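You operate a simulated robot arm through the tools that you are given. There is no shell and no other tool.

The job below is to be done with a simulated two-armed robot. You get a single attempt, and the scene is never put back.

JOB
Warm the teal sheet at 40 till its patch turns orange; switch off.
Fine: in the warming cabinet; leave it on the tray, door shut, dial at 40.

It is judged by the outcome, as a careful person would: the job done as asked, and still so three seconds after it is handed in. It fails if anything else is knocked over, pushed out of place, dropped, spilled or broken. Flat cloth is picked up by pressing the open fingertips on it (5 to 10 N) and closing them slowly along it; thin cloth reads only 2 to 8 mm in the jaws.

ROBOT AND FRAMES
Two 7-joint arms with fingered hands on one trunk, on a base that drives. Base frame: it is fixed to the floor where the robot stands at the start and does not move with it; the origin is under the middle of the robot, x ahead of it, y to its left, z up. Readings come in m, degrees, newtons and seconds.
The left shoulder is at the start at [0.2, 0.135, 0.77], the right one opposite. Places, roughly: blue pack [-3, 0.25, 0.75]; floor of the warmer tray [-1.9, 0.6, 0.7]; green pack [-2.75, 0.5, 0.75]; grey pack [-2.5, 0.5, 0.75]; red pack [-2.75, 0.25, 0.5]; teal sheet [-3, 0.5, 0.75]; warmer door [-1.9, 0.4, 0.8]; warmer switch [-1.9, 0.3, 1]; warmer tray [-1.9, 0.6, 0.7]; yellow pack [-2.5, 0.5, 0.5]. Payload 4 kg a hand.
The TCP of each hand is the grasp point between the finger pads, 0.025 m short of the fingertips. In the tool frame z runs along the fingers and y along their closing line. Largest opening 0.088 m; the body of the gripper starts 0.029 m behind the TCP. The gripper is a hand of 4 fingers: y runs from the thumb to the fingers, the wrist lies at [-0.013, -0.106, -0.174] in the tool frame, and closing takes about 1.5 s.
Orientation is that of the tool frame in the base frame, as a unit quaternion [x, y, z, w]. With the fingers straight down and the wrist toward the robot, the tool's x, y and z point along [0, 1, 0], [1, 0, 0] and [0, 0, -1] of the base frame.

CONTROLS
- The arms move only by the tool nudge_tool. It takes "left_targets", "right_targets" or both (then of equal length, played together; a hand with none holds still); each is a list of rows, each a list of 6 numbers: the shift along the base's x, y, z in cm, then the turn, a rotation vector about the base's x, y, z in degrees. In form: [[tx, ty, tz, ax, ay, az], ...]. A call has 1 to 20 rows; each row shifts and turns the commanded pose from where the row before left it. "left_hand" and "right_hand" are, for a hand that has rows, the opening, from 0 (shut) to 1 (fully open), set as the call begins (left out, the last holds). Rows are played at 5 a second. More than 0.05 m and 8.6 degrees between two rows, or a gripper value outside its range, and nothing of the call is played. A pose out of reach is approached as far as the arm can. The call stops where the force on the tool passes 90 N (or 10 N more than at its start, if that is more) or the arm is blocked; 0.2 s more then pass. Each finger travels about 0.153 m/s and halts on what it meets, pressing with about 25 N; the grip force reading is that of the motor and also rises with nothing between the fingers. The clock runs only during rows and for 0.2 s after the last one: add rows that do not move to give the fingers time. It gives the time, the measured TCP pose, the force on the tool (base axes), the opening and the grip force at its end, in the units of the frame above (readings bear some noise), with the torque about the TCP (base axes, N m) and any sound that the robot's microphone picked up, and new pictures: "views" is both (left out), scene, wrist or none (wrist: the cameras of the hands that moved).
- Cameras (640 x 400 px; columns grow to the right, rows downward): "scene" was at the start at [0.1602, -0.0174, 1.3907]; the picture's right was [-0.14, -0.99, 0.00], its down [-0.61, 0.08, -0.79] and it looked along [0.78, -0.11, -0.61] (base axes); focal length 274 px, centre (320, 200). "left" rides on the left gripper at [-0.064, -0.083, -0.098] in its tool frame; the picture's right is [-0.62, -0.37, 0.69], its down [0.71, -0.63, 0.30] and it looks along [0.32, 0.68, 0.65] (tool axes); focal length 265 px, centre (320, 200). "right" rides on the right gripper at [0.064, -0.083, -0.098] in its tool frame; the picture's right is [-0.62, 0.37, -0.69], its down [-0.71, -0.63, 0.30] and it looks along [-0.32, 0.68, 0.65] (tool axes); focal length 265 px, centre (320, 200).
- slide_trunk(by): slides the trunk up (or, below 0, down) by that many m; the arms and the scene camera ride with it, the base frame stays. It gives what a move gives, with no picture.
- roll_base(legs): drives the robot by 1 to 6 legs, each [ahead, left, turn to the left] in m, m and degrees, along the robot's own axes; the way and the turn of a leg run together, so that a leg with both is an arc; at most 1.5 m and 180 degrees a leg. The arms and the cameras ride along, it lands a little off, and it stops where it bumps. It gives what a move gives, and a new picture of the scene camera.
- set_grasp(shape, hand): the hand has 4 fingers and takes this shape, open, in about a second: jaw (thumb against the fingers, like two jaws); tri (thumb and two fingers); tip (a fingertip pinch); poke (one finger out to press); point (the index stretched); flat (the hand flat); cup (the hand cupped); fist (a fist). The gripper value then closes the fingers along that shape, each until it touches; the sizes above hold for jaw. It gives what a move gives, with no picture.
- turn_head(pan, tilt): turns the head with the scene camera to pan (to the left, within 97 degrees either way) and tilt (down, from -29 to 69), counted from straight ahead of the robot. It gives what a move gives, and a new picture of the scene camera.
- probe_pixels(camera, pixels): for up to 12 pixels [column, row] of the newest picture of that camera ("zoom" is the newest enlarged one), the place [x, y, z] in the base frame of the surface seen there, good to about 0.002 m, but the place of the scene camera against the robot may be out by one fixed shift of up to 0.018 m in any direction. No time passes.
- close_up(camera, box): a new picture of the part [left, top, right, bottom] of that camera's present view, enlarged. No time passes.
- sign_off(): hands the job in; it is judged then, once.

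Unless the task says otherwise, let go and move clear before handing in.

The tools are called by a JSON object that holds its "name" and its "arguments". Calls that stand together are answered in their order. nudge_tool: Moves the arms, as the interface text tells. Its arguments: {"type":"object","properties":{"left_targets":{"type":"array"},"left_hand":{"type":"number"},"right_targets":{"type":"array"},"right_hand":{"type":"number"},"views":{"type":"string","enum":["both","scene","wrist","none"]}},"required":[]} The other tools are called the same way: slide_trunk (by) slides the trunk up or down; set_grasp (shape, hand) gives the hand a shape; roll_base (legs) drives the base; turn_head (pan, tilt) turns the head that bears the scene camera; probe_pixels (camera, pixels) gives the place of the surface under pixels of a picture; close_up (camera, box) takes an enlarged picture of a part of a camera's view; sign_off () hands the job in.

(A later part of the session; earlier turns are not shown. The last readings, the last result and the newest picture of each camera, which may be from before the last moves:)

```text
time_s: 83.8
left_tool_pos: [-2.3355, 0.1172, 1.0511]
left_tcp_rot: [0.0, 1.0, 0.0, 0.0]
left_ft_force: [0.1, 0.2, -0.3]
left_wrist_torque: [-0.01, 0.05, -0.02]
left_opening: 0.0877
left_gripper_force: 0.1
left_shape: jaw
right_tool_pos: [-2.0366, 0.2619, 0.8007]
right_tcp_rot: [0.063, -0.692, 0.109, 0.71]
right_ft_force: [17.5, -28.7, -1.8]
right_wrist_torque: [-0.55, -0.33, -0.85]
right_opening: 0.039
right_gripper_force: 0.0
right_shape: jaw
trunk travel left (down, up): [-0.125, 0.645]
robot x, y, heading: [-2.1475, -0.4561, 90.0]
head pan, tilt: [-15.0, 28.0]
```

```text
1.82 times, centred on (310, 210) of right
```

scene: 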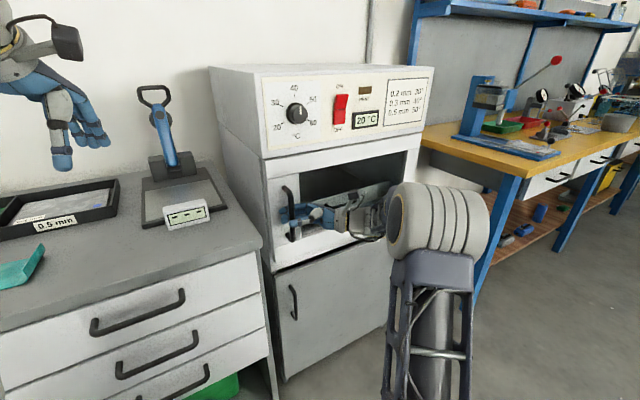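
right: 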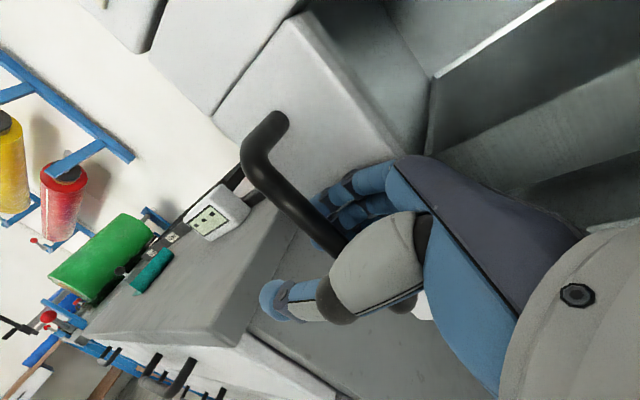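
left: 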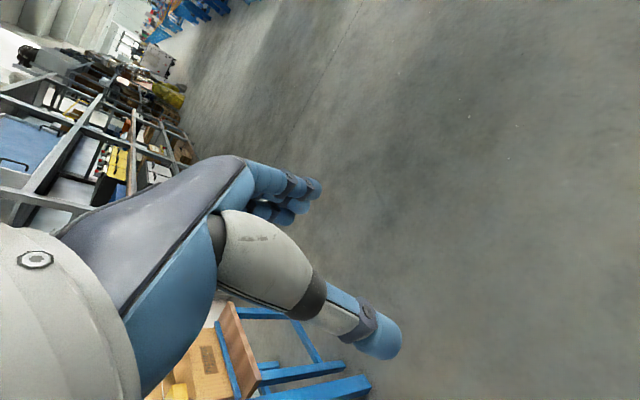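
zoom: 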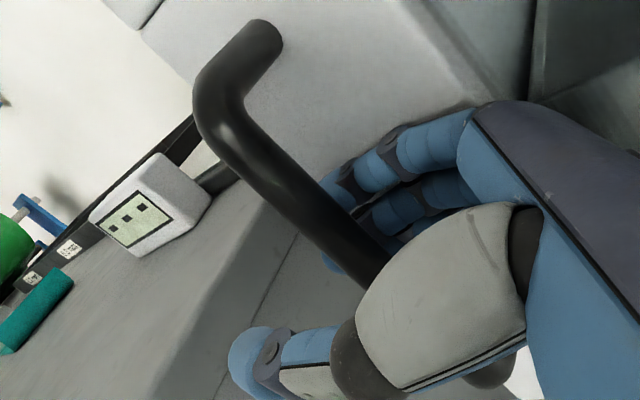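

The fingers are behind the bar, pressing the door a little (about 30 N). I'll ease out 7 mm and close the hand on the bar.

{"name": "nudge_tool", "arguments": {"right_targets": [[0.15, -0.7, 0, 0, 0, 0], [0, 0, 0, 0, 0, 0], [0, 0, 0, 0, 0, 0], [0, 0, 0, 0, 0, 0], [0, 0, 0, 0, 0, 0], [0, 0, 0, 0, 0, 0], [0, 0, 0, 0, 0, 0]], "right_hand": 0.05}}

```text
time_s: 85.4
left_tool_pos: [-2.3358, 0.1179, 1.0501]
left_tcp_rot: [0.0, 1.0, 0.0, 0.0]
left_ft_force: [0.2, -0.2, -0.8]
left_wrist_torque: [0.01, -0.01, -0.01]
left_opening: 0.0879
left_gripper_force: 0.1
left_shape: jaw
right_tool_pos: [-2.0348, 0.2561, 0.8001]
right_tcp_rot: [0.063, -0.692, 0.109, 0.711]
right_ft_force: [-2.1, 1.2, -0.3]
right_wrist_torque: [0.01, -0.01, 0.05]
right_opening: 0.0043
right_gripper_force: 0.0
right_shape: jaw
trunk travel left (down, up): [-0.125, 0.645]
robot x, y, heading: [-2.1448, -0.4545, 89.7]
head pan, tilt: [-15.0, 28.0]
```

scene: 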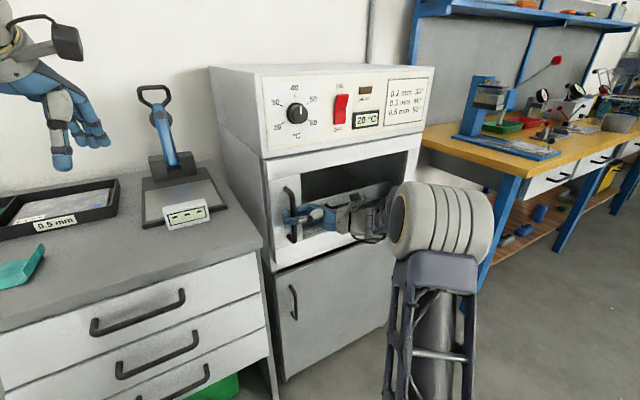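
right: 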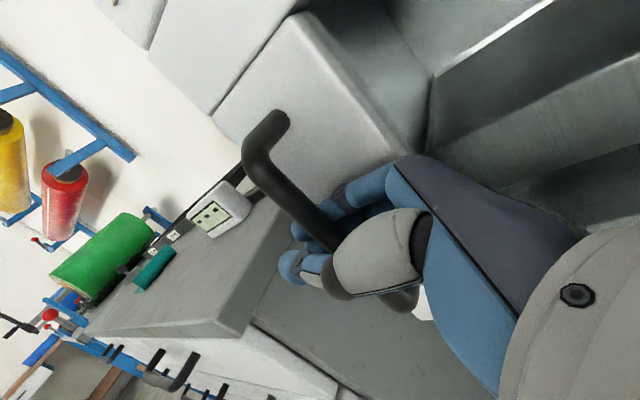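

The hand closed to 4 mm without a force reading, so the bar may be caged inside the curled fingers, or missed. I'll zoom to check.

{"name": "close_up", "arguments": {"camera": "right", "box": [240, 160, 400, 320]}}

{"name": "close_up", "arguments": {"camera": "scene", "box": [256, 170, 376, 260]}}

```text
2.50 times, centred on (320, 240) of right
```

zoom: 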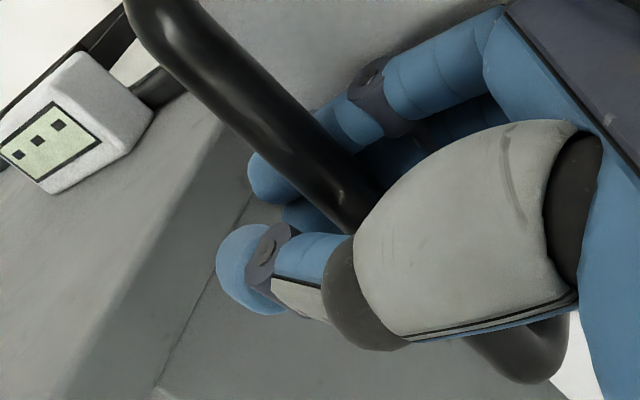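

```text
4.44 times, centred on (316, 215) of scene
```

zoom: 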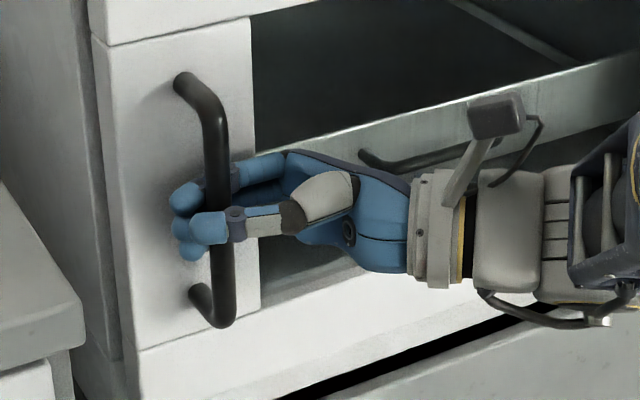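

The hook is perfect: fingers behind the bar, thumb in front. I'll pull the door along its arc about the right-side hinge, 12° first.

{"name": "nudge_tool", "arguments": {"right_targets": [[0.92, -2.15, 0, 0, 0, 3], [1.02, -2.1, 0, 0, 0, 3], [1.14, -2.04, 0, 0, 0, 3], [1.24, -1.98, 0, 0, 0, 3], [0, 0, 0, 0, 0, 0]]}}

```text
time_s: 86.6
left_tool_pos: [-2.3349, 0.1173, 1.0498]
left_tcp_rot: [0.0, 1.0, 0.0, 0.0]
left_ft_force: [0.4, -0.6, -0.3]
left_wrist_torque: [0.0, -0.01, -0.02]
left_opening: 0.0876
left_gripper_force: 0.0
left_shape: jaw
right_tool_pos: [-1.9933, 0.1729, 0.802]
right_tcp_rot: [0.135, -0.682, 0.183, 0.695]
right_ft_force: [0.0, 1.2, 0.2]
right_wrist_torque: [-0.01, 0.0, 0.01]
right_opening: 0.0043
right_gripper_force: 0.0
right_shape: jaw
trunk travel left (down, up): [-0.125, 0.645]
robot x, y, heading: [-2.148, -0.4519, 90.1]
head pan, tilt: [-15.0, 28.0]
```

scene: 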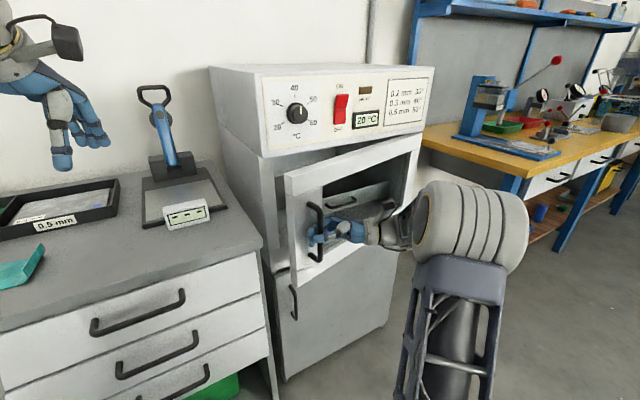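
right: 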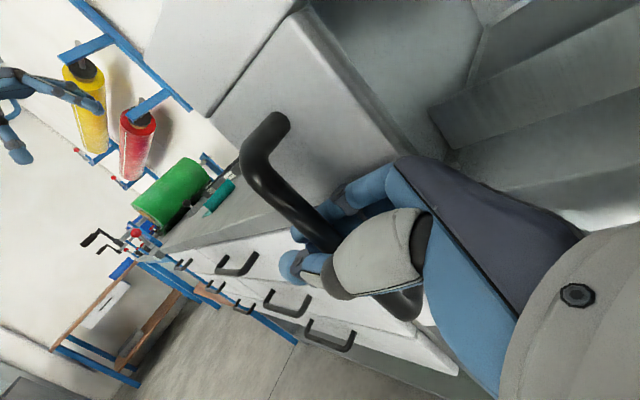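

The door is following the hand easily. Continuing the arc to about 42°.

{"name": "nudge_tool", "arguments": {"right_targets": [[1.34, -1.91, 0, 0, 0, 3], [1.44, -1.84, 0, 0, 0, 3], [1.54, -1.76, 0, 0, 0, 3], [1.62, -1.68, 0, 0, 0, 3], [1.71, -1.59, 0, 0, 0, 3], [1.79, -1.5, 0, 0, 0, 3], [1.86, -1.4, 0, 0, 0, 3], [1.95, -1.31, 0, 0, 0, 3], [2.0, -1.2, 0, 0, 0, 3], [2.06, -1.1, 0, 0, 0, 3], [0, 0, 0, 0, 0, 0]]}}

```text
time_s: 89.0
left_tool_pos: [-2.335, 0.1177, 1.0514]
left_tcp_rot: [0.0, 1.0, 0.0, 0.0]
left_ft_force: [-0.2, 0.6, -0.6]
left_wrist_torque: [0.0, 0.01, -0.03]
left_opening: 0.0876
left_gripper_force: 0.0
left_shape: jaw
right_tool_pos: [-1.8198, 0.02, 0.8012]
right_tcp_rot: [-0.307, 0.625, -0.356, -0.623]
right_ft_force: [-0.4, 0.5, 0.4]
right_wrist_torque: [0.03, 0.03, -0.01]
right_opening: 0.0048
right_gripper_force: 0.0
right_shape: jaw
trunk travel left (down, up): [-0.125, 0.645]
robot x, y, heading: [-2.1461, -0.4569, 89.9]
head pan, tilt: [-15.0, 28.0]
```

scene: 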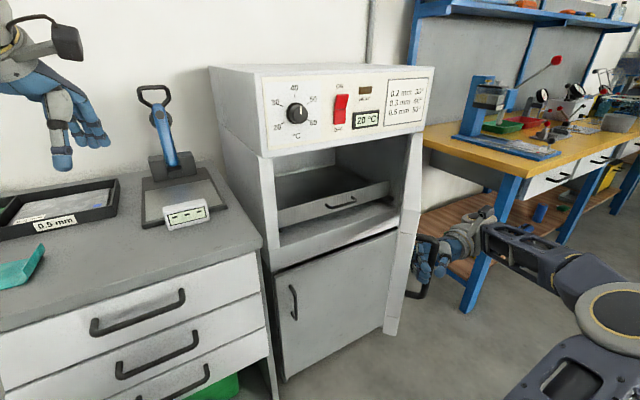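
right: 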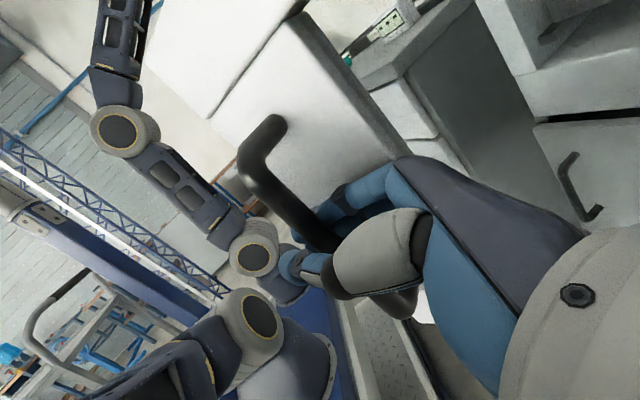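

The door is about 45° open and the tray is visible inside. I'll open the fingers and slide the hand off the bar, back toward the hinge and then up.

{"name": "nudge_tool", "arguments": {"right_targets": [[0, 0, 0, 0, 0, 0], [0, 0, 0, 0, 0, 0], [0.9, 1.3, 0, 0, 0, 0], [1.1, 1.65, 0, 0, 0, 0], [1.1, 1.65, 0, 0, 0, 0], [1.1, 1.65, 0, 0, 0, 0], [1.1, 1.2, 0, 0, 0, 0], [0, 0, 0, 0, 0, 0]], "right_hand": 0.42}}

```text
time_s: 90.8
left_tool_pos: [-2.3364, 0.1171, 1.0495]
left_tcp_rot: [0.0, 1.0, 0.0, 0.0]
left_ft_force: [-0.3, -0.2, 0.6]
left_wrist_torque: [0.01, -0.01, 0.0]
left_opening: 0.0874
left_gripper_force: 0.1
left_shape: jaw
right_tool_pos: [-1.7812, 0.074, 0.8003]
right_tcp_rot: [0.307, -0.624, 0.356, 0.624]
right_ft_force: [0.2, 0.3, -0.6]
right_wrist_torque: [0.01, -0.01, -0.03]
right_opening: 0.0365
right_gripper_force: 0.1
right_shape: jaw
right hand out of reach, approached as far as the arm can: row 6, 7
trunk travel left (down, up): [-0.125, 0.645]
robot x, y, heading: [-2.144, -0.4532, 89.9]
head pan, tilt: [-15.0, 28.0]
```

scene: 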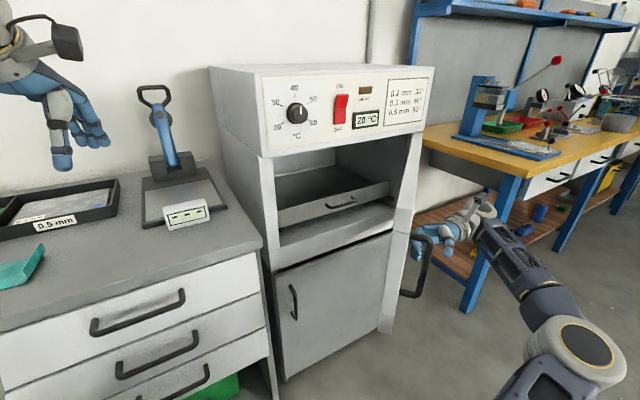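
right: 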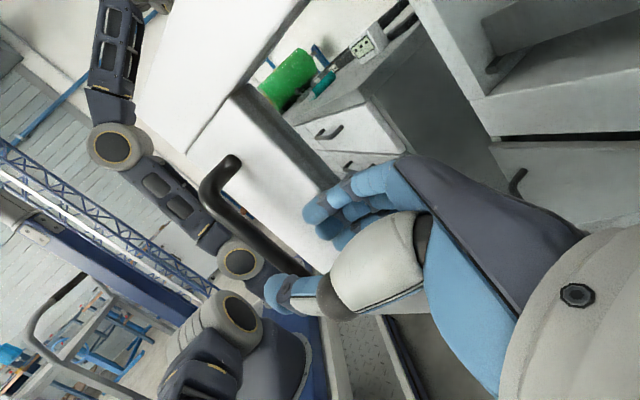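

The fingers are now clear of the bar by about 4 cm. I'll lift straight up above the door's top edge (z 0.93).

{"name": "nudge_tool", "arguments": {"right_targets": [[0.5, -0.3, 4, 0, 0, 0], [0.5, -0.3, 4.8, 0, 0, 0], [0, 0, 4.8, 0, 0, 0], [0, 0, 4.8, 0, 0, 0], [0, 0, 4.8, 0, 0, 0], [0, 0, 4.5, 0, 0, 0], [0, 0, 0, 0, 0, 0]], "views": "scene"}}

```text
time_s: 92.4
left_tool_pos: [-2.3362, 0.1183, 1.0498]
left_tcp_rot: [0.001, 1.0, 0.0, 0.0]
left_ft_force: [-0.1, 0.2, 0.6]
left_wrist_torque: [0.0, 0.01, 0.01]
left_opening: 0.0878
left_gripper_force: 0.0
left_shape: jaw
right_tool_pos: [-1.7809, 0.058, 0.9401]
right_tcp_rot: [-0.307, 0.624, -0.356, -0.624]
right_ft_force: [-0.2, -0.1, 0.4]
right_wrist_torque: [-0.01, 0.03, -0.01]
right_opening: 0.0368
right_gripper_force: 0.1
right_shape: jaw
right hand out of reach, approached as far as the arm can: row 2, 3, 4, 5, 6
trunk travel left (down, up): [-0.125, 0.645]
robot x, y, heading: [-2.1489, -0.4525, 89.9]
head pan, tilt: [-15.0, 28.0]
```

scene: 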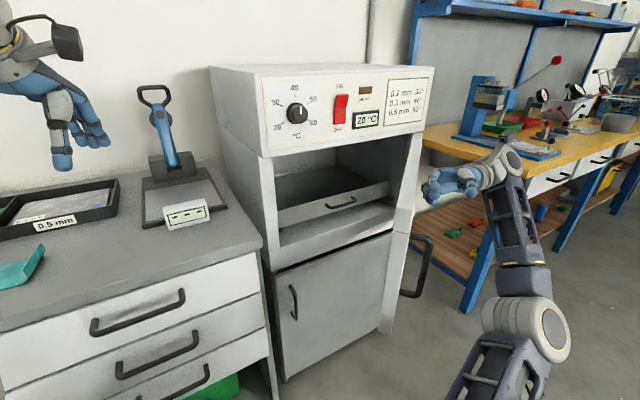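

The arm is at its reach limit upward, so I'll raise the trunk by 0.25 m, which lifts the hand well above the door.

{"name": "slide_trunk", "arguments": {"by": 0.25}}

{"name": "nudge_tool", "arguments": {"right_targets": [[0, 0, 0, 0, 0, -7], [0, 0, 0, 0, 0, -7], [0, 0, 0, 0, 0, -7], [-1, 0, 0, 0, 0, -7], [-1, 0, 0, 0, 0, -7], [-1, 0, 0, 0, 0, -7], [-2, 0, 0, 1.94, -7.76, 0], [-2, 0, 0, 1.94, -7.76, 0], [-2, 0, 0, 1.94, -7.76, 0], [-2, 0, 0, 1.94, -7.76, 0], [-2, 0, 0, 1.94, -7.76, 0], [-2, 0, 0, 1.94, -7.76, 0], [-1, 0, 0, 1.94, -7.76, 0], [0, 0, 0, 1.94, -7.76, 0], [0, 0, 0, 1.94, -7.76, 0], [0, 0, 0, 1.94, -7.76, 0], [0, 0, 0, 1.94, -7.76, 0], [0, 0, 0, 0, 0, 0]]}}

```text
time_s: 95.0
left_tool_pos: [-2.336, 0.1173, 1.2997]
left_tcp_rot: [0.0, 1.0, 0.0, 0.0]
left_ft_force: [0.4, 0.3, -0.4]
left_wrist_torque: [-0.03, 0.0, -0.02]
left_opening: 0.0878
left_gripper_force: 0.1
left_shape: jaw
right_tool_pos: [-1.7835, 0.0591, 1.1894]
right_tcp_rot: [0.306, -0.624, 0.356, 0.625]
right_ft_force: [1.0, -1.1, 0.3]
right_wrist_torque: [0.01, 0.01, 0.01]
right_opening: 0.0367
right_gripper_force: 0.1
right_shape: jaw
trunk travel left (down, up): [-0.375, 0.395]
robot x, y, heading: [-2.1471, -0.455, 90.2]
head pan, tilt: [-15.0, 28.0]
```

```text
time_s: 98.8
left_tool_pos: [-2.3371, 0.1174, 1.2993]
left_tcp_rot: [0.0, 1.0, 0.0, 0.001]
left_ft_force: [0.7, -0.7, 0.7]
left_wrist_torque: [0.02, 0.01, 0.04]
left_opening: 0.0877
left_gripper_force: 0.0
left_shape: jaw
right_tool_pos: [-1.9415, 0.0587, 1.1902]
right_tcp_rot: [-0.092, 0.995, -0.004, -0.033]
right_ft_force: [0.0, 0.0, -0.4]
right_wrist_torque: [0.01, -0.02, 0.0]
right_opening: 0.0367
right_gripper_force: 0.1
right_shape: jaw
trunk travel left (down, up): [-0.375, 0.395]
robot x, y, heading: [-2.1496, -0.4557, 90.0]
head pan, tilt: [-15.0, 28.0]
```

scene: 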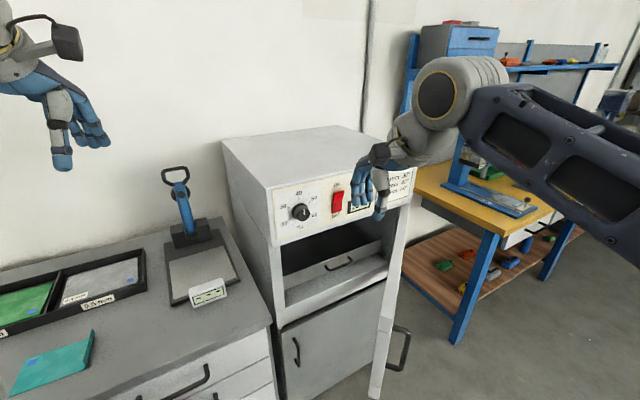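
right: 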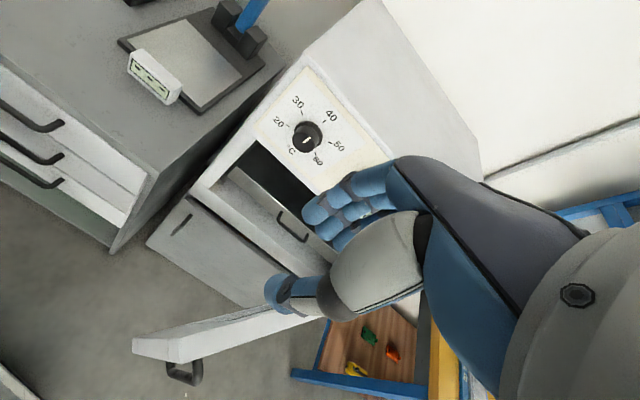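

The hand is tool-down above and to the left of the door (door edge at wrist pixel (150,345)). I'll descend on the door's inner side and push it further open to the right.

{"name": "nudge_tool", "arguments": {"right_targets": [[-0.3, 2, -4.5, 0, 0, 0], [-0.3, 2, -4.8, 0, 0, 0], [-0.3, 2, -4.8, 0, 0, 0], [0, 0, -4.8, 0, 0, 0], [0, 0, -4.8, 0, 0, 0], [0, 0, -4.8, 0, 0, 0], [0, 0, -3, 0, 0, 0], [0, 0, 0, 0, 0, 0]]}}

```text
refused: row 2 steps farther than a row can; nothing moved
```

{"name": "nudge_tool", "arguments": {"right_targets": [[-0.3, 2, -4, 0, 0, 0], [-0.3, 2, -4, 0, 0, 0], [-0.3, 2, -4, 0, 0, 0], [0, 0, -4.8, 0, 0, 0], [0, 0, -4.8, 0, 0, 0], [0, 0, -4.8, 0, 0, 0], [0, 0, -4, 0, 0, 0], [0, 0, -1, 0, 0, 0], [0, 0, 0, 0, 0, 0]]}}

```text
time_s: 100.8
left_tool_pos: [-2.3363, 0.1175, 1.3004]
left_tcp_rot: [0.0, 1.0, 0.0, 0.0]
left_ft_force: [-0.2, 0.1, 1.1]
left_wrist_torque: [-0.03, -0.01, 0.0]
left_opening: 0.0878
left_gripper_force: 0.0
left_shape: jaw
right_tool_pos: [-1.9522, 0.1186, 0.8739]
right_tcp_rot: [-0.093, 0.995, -0.004, -0.033]
right_ft_force: [0.4, 0.3, 0.5]
right_wrist_torque: [0.02, 0.01, 0.02]
right_opening: 0.0368
right_gripper_force: 0.1
right_shape: jaw
trunk travel left (down, up): [-0.375, 0.395]
robot x, y, heading: [-2.1447, -0.4498, 90.2]
head pan, tilt: [-15.0, 28.0]
```

scene: 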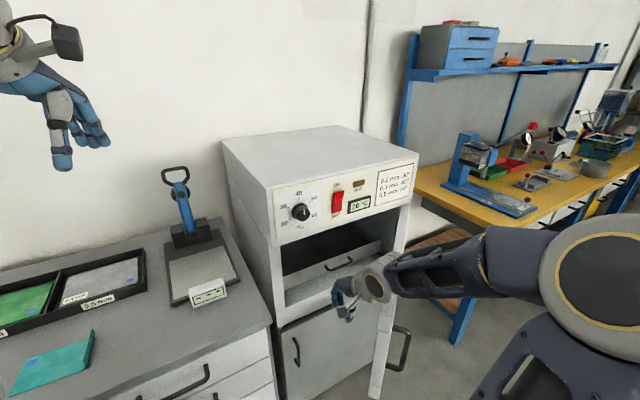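
right: 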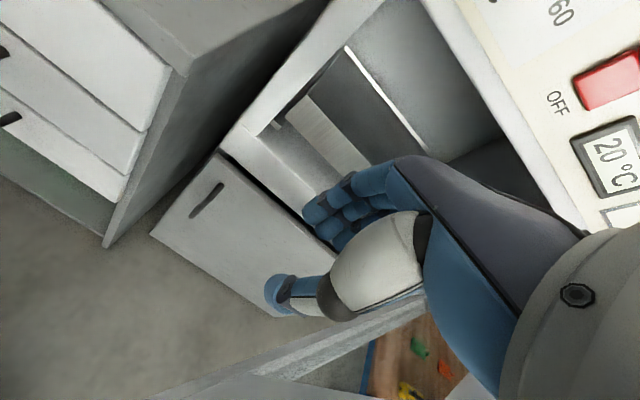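

The hand hangs inside the door; pushing it right in small steps now.

{"name": "nudge_tool", "arguments": {"right_targets": [[3, 0, 0, 0, 0, 0], [3, 0, 0, 0, 0, 0], [3, 0, 0, 0, 0, 0], [3, 0, 0, 0, 0, 0], [3, 0, 0, 0, 0, 0], [3, 0, 0, 0, 0, 0], [3, 0, 0, 0, 0, 0], [3, -0.5, 0, 0, 0, 0], [3, -0.5, 0, 0, 0, 0], [0, 0, 0, 0, 0, 0]]}}

```text
time_s: 103.0
left_tool_pos: [-2.3359, 0.1184, 1.3011]
left_tcp_rot: [0.0, 1.0, 0.0, 0.0]
left_ft_force: [0.2, 0.3, 0.0]
left_wrist_torque: [0.04, -0.04, 0.03]
left_opening: 0.0877
left_gripper_force: 0.1
left_shape: jaw
right_tool_pos: [-1.679, 0.1068, 0.8757]
right_tcp_rot: [-0.093, 0.995, -0.004, -0.034]
right_ft_force: [-0.2, 0.3, -0.6]
right_wrist_torque: [0.01, 0.02, 0.01]
right_opening: 0.0366
right_gripper_force: 0.0
right_shape: jaw
trunk travel left (down, up): [-0.375, 0.395]
robot x, y, heading: [-2.1484, -0.4552, 89.9]
head pan, tilt: [-15.0, 28.0]
```

scene: 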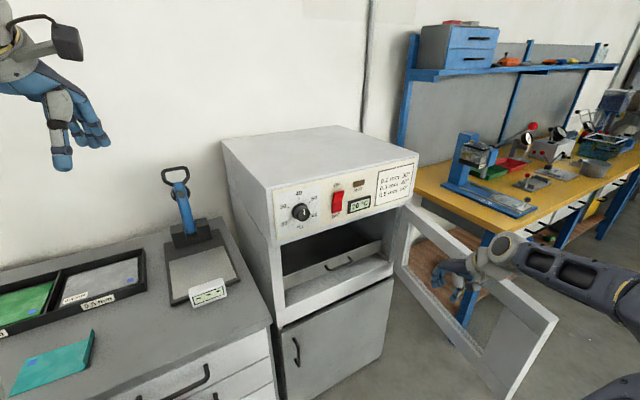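
right: 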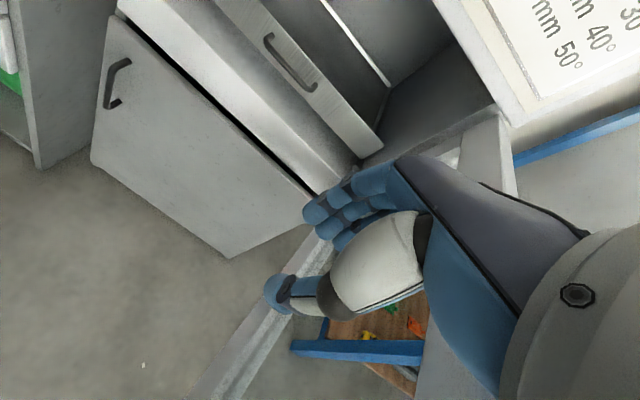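

The door is swung wide open now (its frame from (405,230) to (545,330)). I'll probe its angle and the tray geometry.

{"name": "probe_pixels", "arguments": {"camera": "scene", "pixels": [[410, 207], [552, 318], [512, 390], [400, 265], [350, 262], [330, 270], [378, 243], [290, 285], [384, 262], [330, 245], [288, 270], [385, 235]]}}

{"name": "close_up", "arguments": {"camera": "scene", "box": [264, 200, 424, 300]}}

```text
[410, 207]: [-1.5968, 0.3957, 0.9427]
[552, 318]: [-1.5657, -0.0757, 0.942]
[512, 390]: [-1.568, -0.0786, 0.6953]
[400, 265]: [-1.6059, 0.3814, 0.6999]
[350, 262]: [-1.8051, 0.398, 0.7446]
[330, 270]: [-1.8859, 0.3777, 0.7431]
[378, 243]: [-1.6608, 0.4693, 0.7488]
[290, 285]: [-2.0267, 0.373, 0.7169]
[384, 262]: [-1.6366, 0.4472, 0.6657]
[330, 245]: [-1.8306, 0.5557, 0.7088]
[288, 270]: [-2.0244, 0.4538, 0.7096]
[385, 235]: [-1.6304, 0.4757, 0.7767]
```

```text
4.00 times, centred on (344, 250) of scene
```

zoom: 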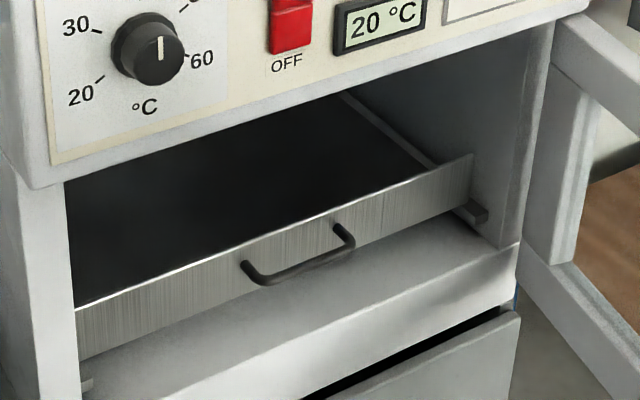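

The tray slides on rails, with its own handle at about (-1.90..-1.82, 0.384..0.404, 0.735). The door is about 80° open; I'll push it past 100° so the tray can come out.

{"name": "nudge_tool", "arguments": {"right_targets": [[2, -1.5, 0, 0, 0, 0], [2.5, -1.5, 0, 0, 0, 0], [3, -1, 0, 0, 0, 0], [3, -1, 0, 0, 0, 0], [3, 0, 0, 0, 0, 0], [3, 0, 0, 0, 0, 0], [0, 0, 0, 0, 0, 0]], "views": "scene"}}

```text
time_s: 104.5
left_tool_pos: [-2.3353, 0.1174, 1.2994]
left_tcp_rot: [0.0, 1.0, 0.0, 0.0]
left_ft_force: [0.1, 0.8, 0.4]
left_wrist_torque: [0.01, -0.02, 0.0]
left_opening: 0.0877
left_gripper_force: 0.1
left_shape: jaw
right_tool_pos: [-1.5157, 0.0593, 0.8767]
right_tcp_rot: [-0.092, 0.995, -0.004, -0.034]
right_ft_force: [0.8, 0.1, -0.2]
right_wrist_torque: [0.02, -0.01, 0.01]
right_opening: 0.0363
right_gripper_force: 0.1
right_shape: jaw
trunk travel left (down, up): [-0.375, 0.395]
robot x, y, heading: [-2.1496, -0.4588, 90.2]
head pan, tilt: [-15.0, 28.0]
```

scene: 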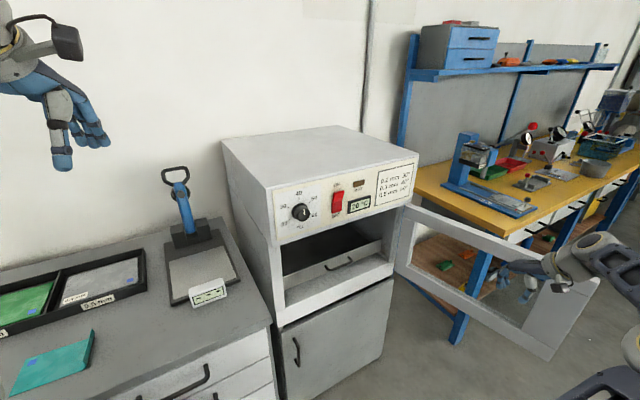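

{"name": "probe_pixels", "arguments": {"camera": "scene", "pixels": [[597, 284], [548, 358], [415, 208]]}}

{"name": "nudge_tool", "arguments": {"right_targets": [[-3, 0, 0, 0, 0, 0], [-3, 0, 2, 0, 0, 0], [-3, 0, 4, 0, 0, 0], [-3, 0, 4, 0, 0, 0], [-3, 0, 4, 0, 0, 0], [-3, 0, 4, 0, 0, 0], [-3, 0, 0, 0, 0, 0], [-3, 0, 0, 0, 0, 0], [-3, 2, 0, 0, 0, 0], [0, 0, 0, 0, 0, 0]]}}

```text
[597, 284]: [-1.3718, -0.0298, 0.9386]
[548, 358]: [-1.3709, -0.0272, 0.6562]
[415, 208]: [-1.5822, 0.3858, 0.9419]
```

```text
time_s: 106.8
left_tool_pos: [-2.3357, 0.1171, 1.2992]
left_tcp_rot: [0.0, 1.0, 0.0, 0.0]
left_ft_force: [-0.7, -0.8, 0.1]
left_wrist_torque: [0.0, -0.01, 0.02]
left_opening: 0.0876
left_gripper_force: 0.0
left_shape: jaw
right_tool_pos: [-1.7868, 0.0779, 1.0552]
right_tcp_rot: [-0.092, 0.995, -0.004, -0.034]
right_ft_force: [-0.8, 0.3, -0.6]
right_wrist_torque: [0.0, 0.03, 0.0]
right_opening: 0.0366
right_gripper_force: 0.0
right_shape: jaw
trunk travel left (down, up): [-0.375, 0.395]
robot x, y, heading: [-2.1466, -0.4568, 90.2]
head pan, tilt: [-15.0, 28.0]
```

scene: 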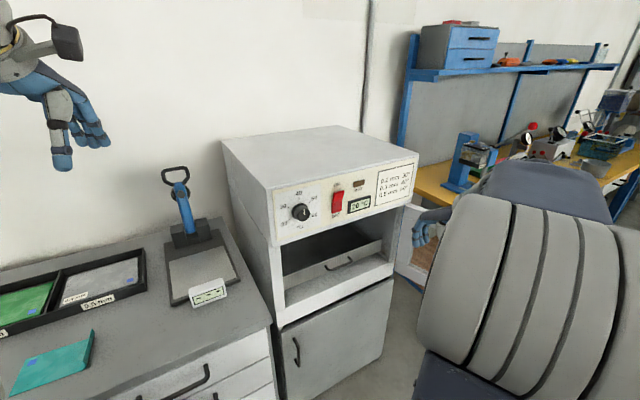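
right: 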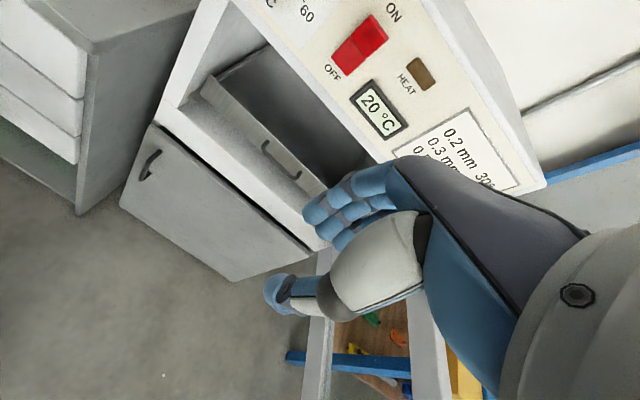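

The door is 103° open and out of the way. Now the tray handle: I'll probe it through the wrist camera at (282,160).

{"name": "close_up", "arguments": {"camera": "right", "box": [190, 80, 390, 240]}}

{"name": "probe_pixels", "arguments": {"camera": "right", "pixels": [[270, 158], [282, 170], [292, 177], [265, 146], [298, 175], [260, 165], [310, 190], [215, 85], [330, 180], [300, 130], [180, 115], [320, 230]]}}

```text
2.50 times, centred on (290, 160) of right
```

zoom: 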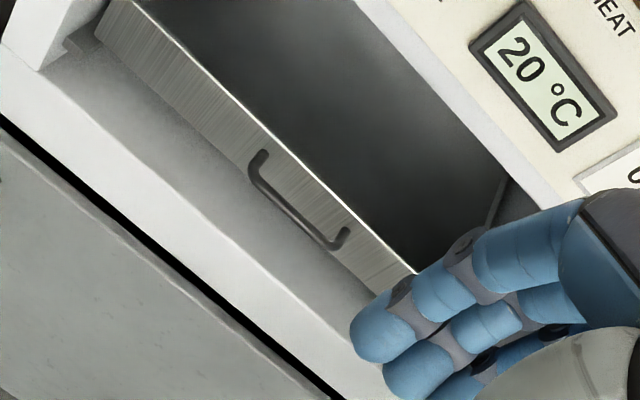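

```text
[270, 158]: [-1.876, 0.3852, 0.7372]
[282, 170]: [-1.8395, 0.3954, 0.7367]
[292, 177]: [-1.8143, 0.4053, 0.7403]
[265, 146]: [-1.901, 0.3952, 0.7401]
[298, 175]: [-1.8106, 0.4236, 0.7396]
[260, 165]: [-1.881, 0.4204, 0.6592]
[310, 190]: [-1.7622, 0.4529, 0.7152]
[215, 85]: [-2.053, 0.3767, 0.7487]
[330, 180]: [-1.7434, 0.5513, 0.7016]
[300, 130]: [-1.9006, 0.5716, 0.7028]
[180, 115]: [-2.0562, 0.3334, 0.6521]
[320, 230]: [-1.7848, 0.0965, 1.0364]
```

The tray handle bar runs (-1.90,0.385)–(-1.81,0.405) at z 0.738, with a 29 mm gap to the tray's front. I'll square the tool and lower it in front of the opening at z≈0.775.

{"name": "nudge_tool", "arguments": {"right_targets": [[-0.97, 1.6, -4.0, 0.8, -3.8, 3.5], [-0.97, 1.6, -4.0, 0, 0, 0], [-0.97, 1.6, -4.0, 0, 0, 0], [-0.97, 1.6, -4.0, 0, 0, 0], [-0.97, 1.6, -4.0, 0, 0, 0], [-0.97, 1.6, -4.0, 0, 0, 0], [-0.97, 1.6, -4.0, 0, 0, 0], [0, 0, 0, 0, 0, 0]]}}

```text
time_s: 108.5
left_tool_pos: [-2.3363, 0.1175, 1.3005]
left_tcp_rot: [0.0, 1.0, 0.001, 0.0]
left_ft_force: [-0.3, -0.2, 0.4]
left_wrist_torque: [0.04, 0.01, 0.02]
left_opening: 0.0877
left_gripper_force: 0.1
left_shape: jaw
right_tool_pos: [-1.853, 0.1873, 0.7758]
right_tcp_rot: [-0.123, 0.992, -0.001, 0.001]
right_ft_force: [0.4, 1.0, 0.0]
right_wrist_torque: [0.03, 0.0, 0.01]
right_opening: 0.0367
right_gripper_force: 0.2
right_shape: jaw
trunk travel left (down, up): [-0.375, 0.395]
robot x, y, heading: [-2.1473, -0.4552, 90.2]
head pan, tilt: [-15.0, 28.0]
```

scene: 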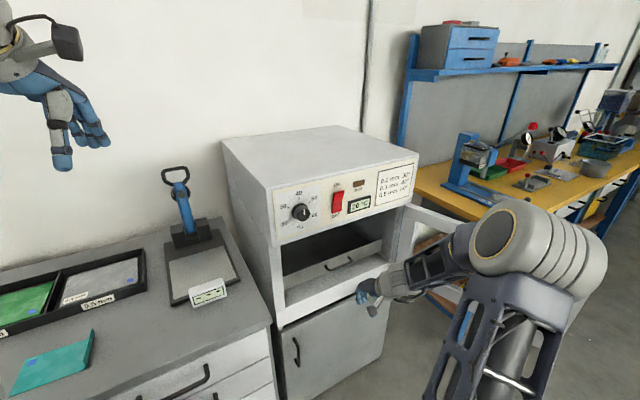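
right: 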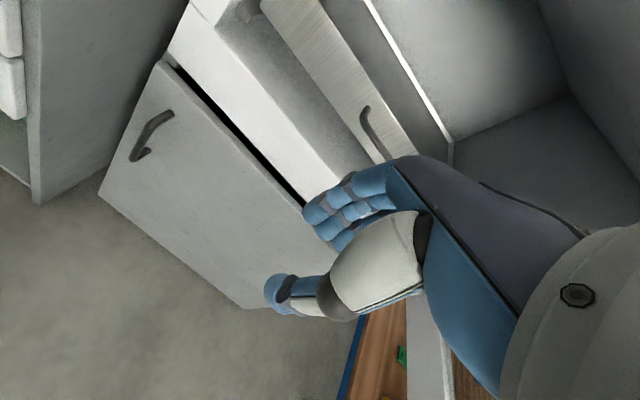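

Now moving forward under the header with fingertips above the handle bar.

{"name": "nudge_tool", "arguments": {"right_targets": [[0, 4, 0, 0, 0, 0], [0, 4, 0, 0, 0, 0], [0, 4, 0, 0, 0, 0], [0, 4, 0, 0, 0, 0], [-0.2, 3.7, 0, 0, 0, 0], [0, 0, 0, 0, 0, 0]]}}

{"name": "close_up", "arguments": {"camera": "right", "box": [200, 100, 420, 320]}}

```text
time_s: 110.0
left_tool_pos: [-2.3362, 0.1175, 1.3004]
left_tcp_rot: [0.0, 1.0, 0.0, 0.0]
left_ft_force: [0.2, -0.8, 0.2]
left_wrist_torque: [0.0, 0.03, -0.01]
left_opening: 0.0875
left_gripper_force: 0.1
left_shape: jaw
right_tool_pos: [-1.8538, 0.3869, 0.7756]
right_tcp_rot: [-0.123, 0.992, -0.001, 0.0]
right_ft_force: [0.0, 0.8, 0.0]
right_wrist_torque: [-0.01, 0.02, -0.02]
right_opening: 0.0367
right_gripper_force: 0.0
right_shape: jaw
trunk travel left (down, up): [-0.375, 0.395]
robot x, y, heading: [-2.1475, -0.4526, 90.0]
head pan, tilt: [-15.0, 28.0]
```

scene: 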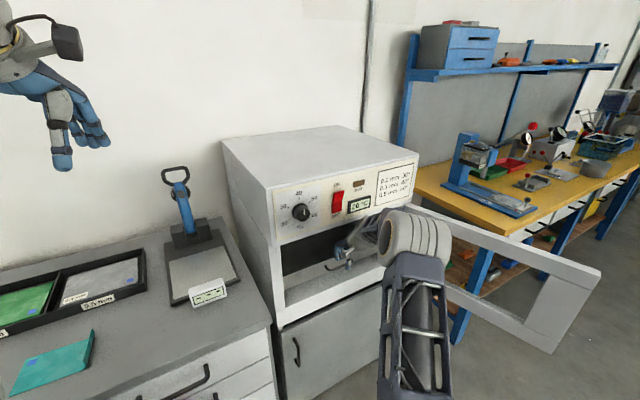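
right: 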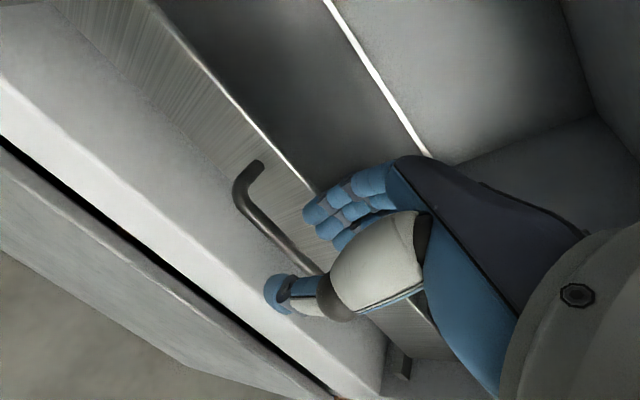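

```text
1.82 times, centred on (310, 210) of right
```

zoom: 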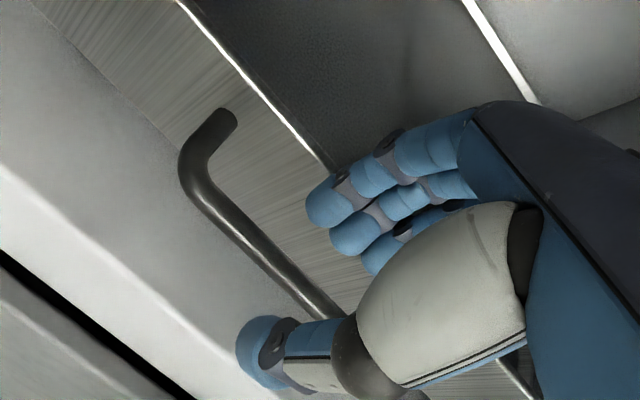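

The fingers hover just in front of the tray's front panel and behind the bar. I'll ease 4 mm back and descend slowly, watching force.

{"name": "nudge_tool", "arguments": {"right_targets": [[0.1, -0.5, 0, 0, 0, 0], [0, 0, -1, 0, 0, 0], [0, 0, -1, 0, 0, 0], [0, 0, -0.8, 0, 0, 0], [0, 0, -0.7, 0, 0, 0], [0, 0, 0, 0, 0, 0]]}}

{"name": "close_up", "arguments": {"camera": "right", "box": [200, 100, 420, 320]}}

```text
time_s: 111.4
left_tool_pos: [-2.3362, 0.115, 1.2999]
left_tcp_rot: [0.0, 1.0, 0.002, 0.0]
left_ft_force: [-0.2, -0.8, 0.8]
left_wrist_torque: [0.0, 0.0, 0.02]
left_opening: 0.0876
left_gripper_force: 0.1
left_shape: jaw
right_tool_pos: [-1.853, 0.3877, 0.7571]
right_tcp_rot: [-0.121, 0.993, 0.013, 0.006]
right_ft_force: [-4.1, -25.8, 33.2]
right_wrist_torque: [1.48, 0.2, 0.01]
right_opening: 0.034
right_gripper_force: 0.0
right_shape: jaw
trunk travel left (down, up): [-0.375, 0.395]
robot x, y, heading: [-2.145, -0.4579, 90.1]
head pan, tilt: [-15.0, 28.0]
stopped in row 6 (right hand): the force on the tool passed its limit at 91 N (the readings are from after the stop); the commanded pose is now the measured one
```

scene: 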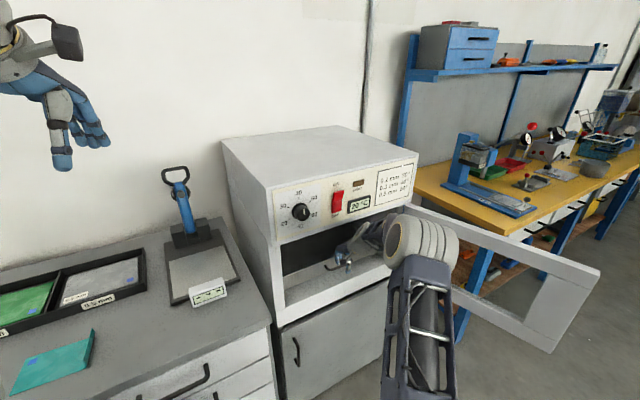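
right: 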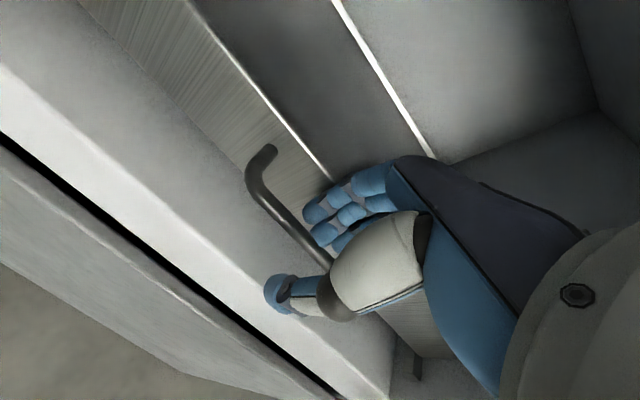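

```text
1.82 times, centred on (310, 210) of right
```

zoom: 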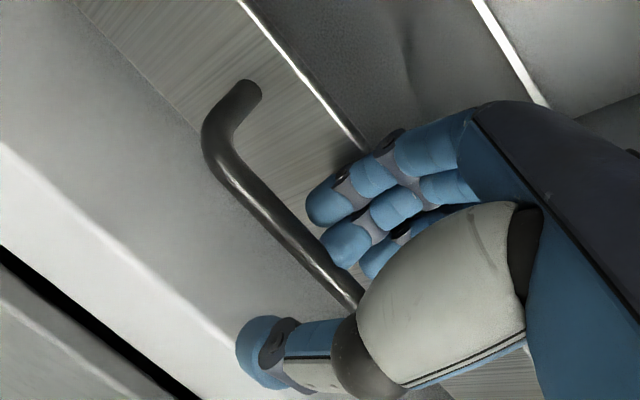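

The knuckles press on the tray panel top, so straight down doesn't fit. I'll lift, back off, and pitch the hand 45° forward, to pinch the bar with fingers over it and thumb under it.

{"name": "nudge_tool", "arguments": {"right_targets": [[0.1, -0.5, 1.5, 0, 0, 0], [0.2, -1, 1.5, 0, 0, 0], [0.5, -2, 1, 0, 0, 0], [0.5, -2, 0, 7.28, 1.815, 0], [0.4, -2, 0, 7.28, 1.815, 0], [0, -2, 0, 7.28, 1.815, 0], [0, -1, 0, 7.28, 1.815, 0], [0, 0, 0, 7.28, 1.815, 0], [0, 0, 0, 7.28, 1.815, 0], [0, 0, 0, 0, 0, 0]], "right_hand": 0.6}}

```text
time_s: 113.6
left_tool_pos: [-2.3355, 0.117, 1.299]
left_tcp_rot: [0.0, 1.0, 0.001, 0.0]
left_ft_force: [0.0, 0.0, -0.4]
left_wrist_torque: [0.01, -0.04, 0.02]
left_opening: 0.0877
left_gripper_force: 0.0
left_shape: jaw
right_tool_pos: [-1.8348, 0.2831, 0.793]
right_tcp_rot: [-0.109, 0.913, 0.39, -0.042]
right_ft_force: [0.4, 0.4, -0.6]
right_wrist_torque: [0.01, -0.05, 0.01]
right_opening: 0.0524
right_gripper_force: 0.1
right_shape: jaw
trunk travel left (down, up): [-0.375, 0.395]
robot x, y, heading: [-2.1484, -0.4538, 90.1]
head pan, tilt: [-15.0, 28.0]
```

scene: 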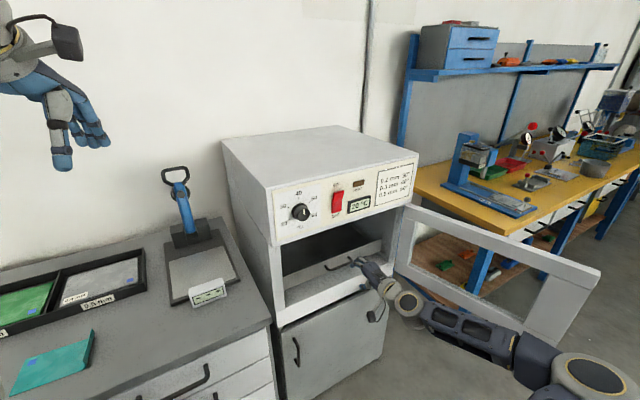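
right: 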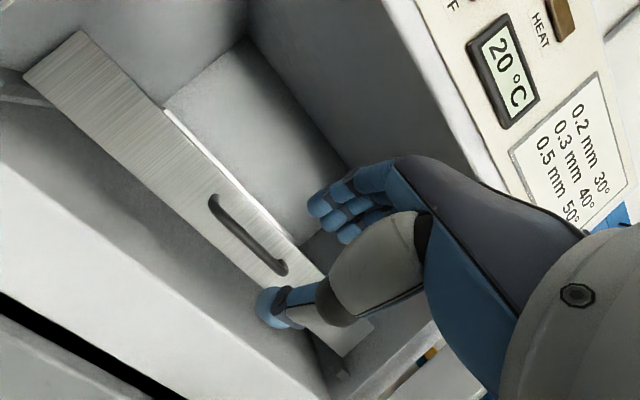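

The hand is now pitched 45°, with the bar visible at (245,235). I'll re-probe the bar in case the tray moved.

{"name": "probe_pixels", "arguments": {"camera": "right", "pixels": [[215, 205], [230, 228], [245, 245], [260, 258], [275, 268], [240, 215], [150, 100]]}}

```text
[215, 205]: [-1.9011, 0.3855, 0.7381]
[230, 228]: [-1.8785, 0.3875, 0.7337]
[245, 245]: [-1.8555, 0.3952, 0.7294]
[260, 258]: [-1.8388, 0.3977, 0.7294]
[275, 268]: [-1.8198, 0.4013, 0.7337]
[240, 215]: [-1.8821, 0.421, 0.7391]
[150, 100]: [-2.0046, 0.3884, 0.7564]
```

The bar is still at about (-1.857, 0.395, 0.734). I'll approach along the finger direction in two steps and stop with the pads around the bar.

{"name": "nudge_tool", "arguments": {"right_targets": [[-0.7, 3.8, -1.2, 0, 0, 0], [-0.7, 3.9, -1.2, 0, 0, 0], [-0.2, 0.9, -0.9, 0, 0, 0], [-0.2, 0.9, -0.9, 0, 0, 0], [-0.2, 1.0, -0.9, 0, 0, 0], [0, 0, 0, 0, 0, 0]], "right_hand": 0.47}}

{"name": "close_up", "arguments": {"camera": "right", "box": [200, 100, 420, 320]}}

```text
time_s: 115.0
left_tool_pos: [-2.336, 0.1181, 1.2999]
left_tcp_rot: [0.0, 1.0, 0.0, 0.0]
left_ft_force: [0.1, 1.0, 0.1]
left_wrist_torque: [-0.02, -0.02, -0.01]
left_opening: 0.0874
left_gripper_force: 0.0
left_shape: jaw
right_tool_pos: [-1.8542, 0.3863, 0.7414]
right_tcp_rot: [-0.108, 0.914, 0.388, -0.041]
right_ft_force: [-0.5, 0.7, -0.2]
right_wrist_torque: [-0.03, -0.01, 0.01]
right_opening: 0.0417
right_gripper_force: 0.0
right_shape: jaw
trunk travel left (down, up): [-0.375, 0.395]
robot x, y, heading: [-2.1466, -0.4542, 89.9]
head pan, tilt: [-15.0, 28.0]
```

scene: 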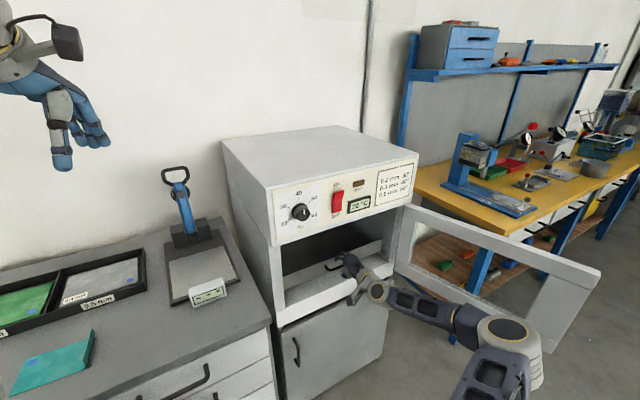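
right: 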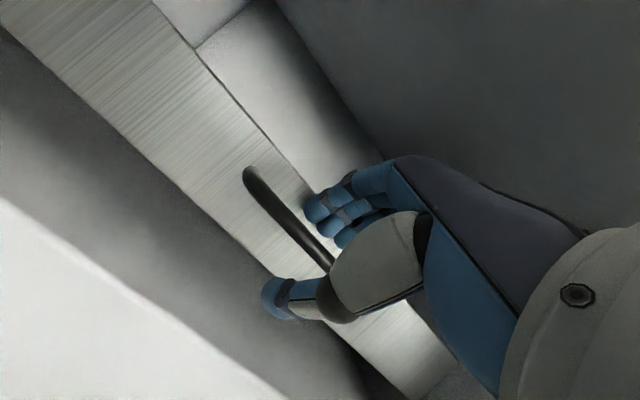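

```text
1.82 times, centred on (310, 210) of right
```

zoom: 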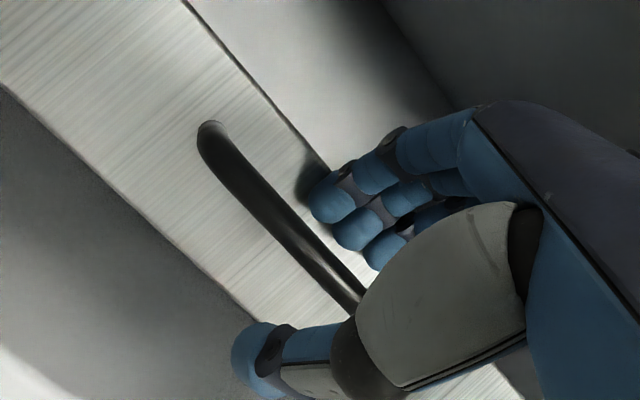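

No contact force, and the bar lies between thumb and fingers. Closing on it.

{"name": "nudge_tool", "arguments": {"right_targets": [[0, 0, 0, 0, 0, 0], [0, 0, 0, 0, 0, 0], [0, 0, 0, 0, 0, 0], [0, 0, 0, 0, 0, 0], [0, 0, 0, 0, 0, 0], [0, 0, 0, 0, 0, 0]], "right_hand": 0.0, "views": "wrist"}}

{"name": "close_up", "arguments": {"camera": "right", "box": [200, 100, 420, 320]}}

```text
time_s: 116.4
left_tool_pos: [-2.3365, 0.1171, 1.3017]
left_tcp_rot: [0.0, 1.0, 0.001, 0.0]
left_ft_force: [1.0, 0.5, -0.5]
left_wrist_torque: [-0.02, 0.03, -0.02]
left_opening: 0.0877
left_gripper_force: 0.1
left_shape: jaw
right_tool_pos: [-1.8546, 0.3864, 0.7405]
right_tcp_rot: [-0.109, 0.915, 0.387, -0.042]
right_ft_force: [-0.6, 1.8, -13.6]
right_wrist_torque: [-0.09, -0.02, 0.02]
right_opening: 0.0017
right_gripper_force: 25.3
right_shape: jaw
trunk travel left (down, up): [-0.375, 0.395]
robot x, y, heading: [-2.1464, -0.4529, 89.9]
head pan, tilt: [-15.0, 28.0]
```

right: 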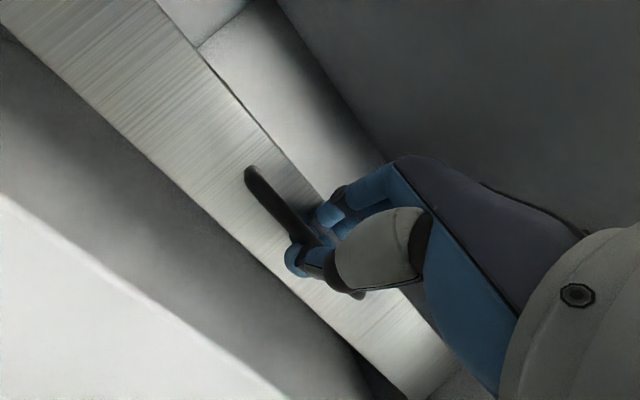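

```text
1.82 times, centred on (310, 210) of right
```

zoom: 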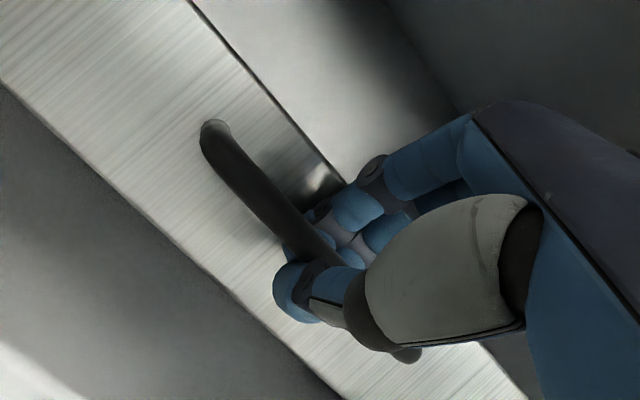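

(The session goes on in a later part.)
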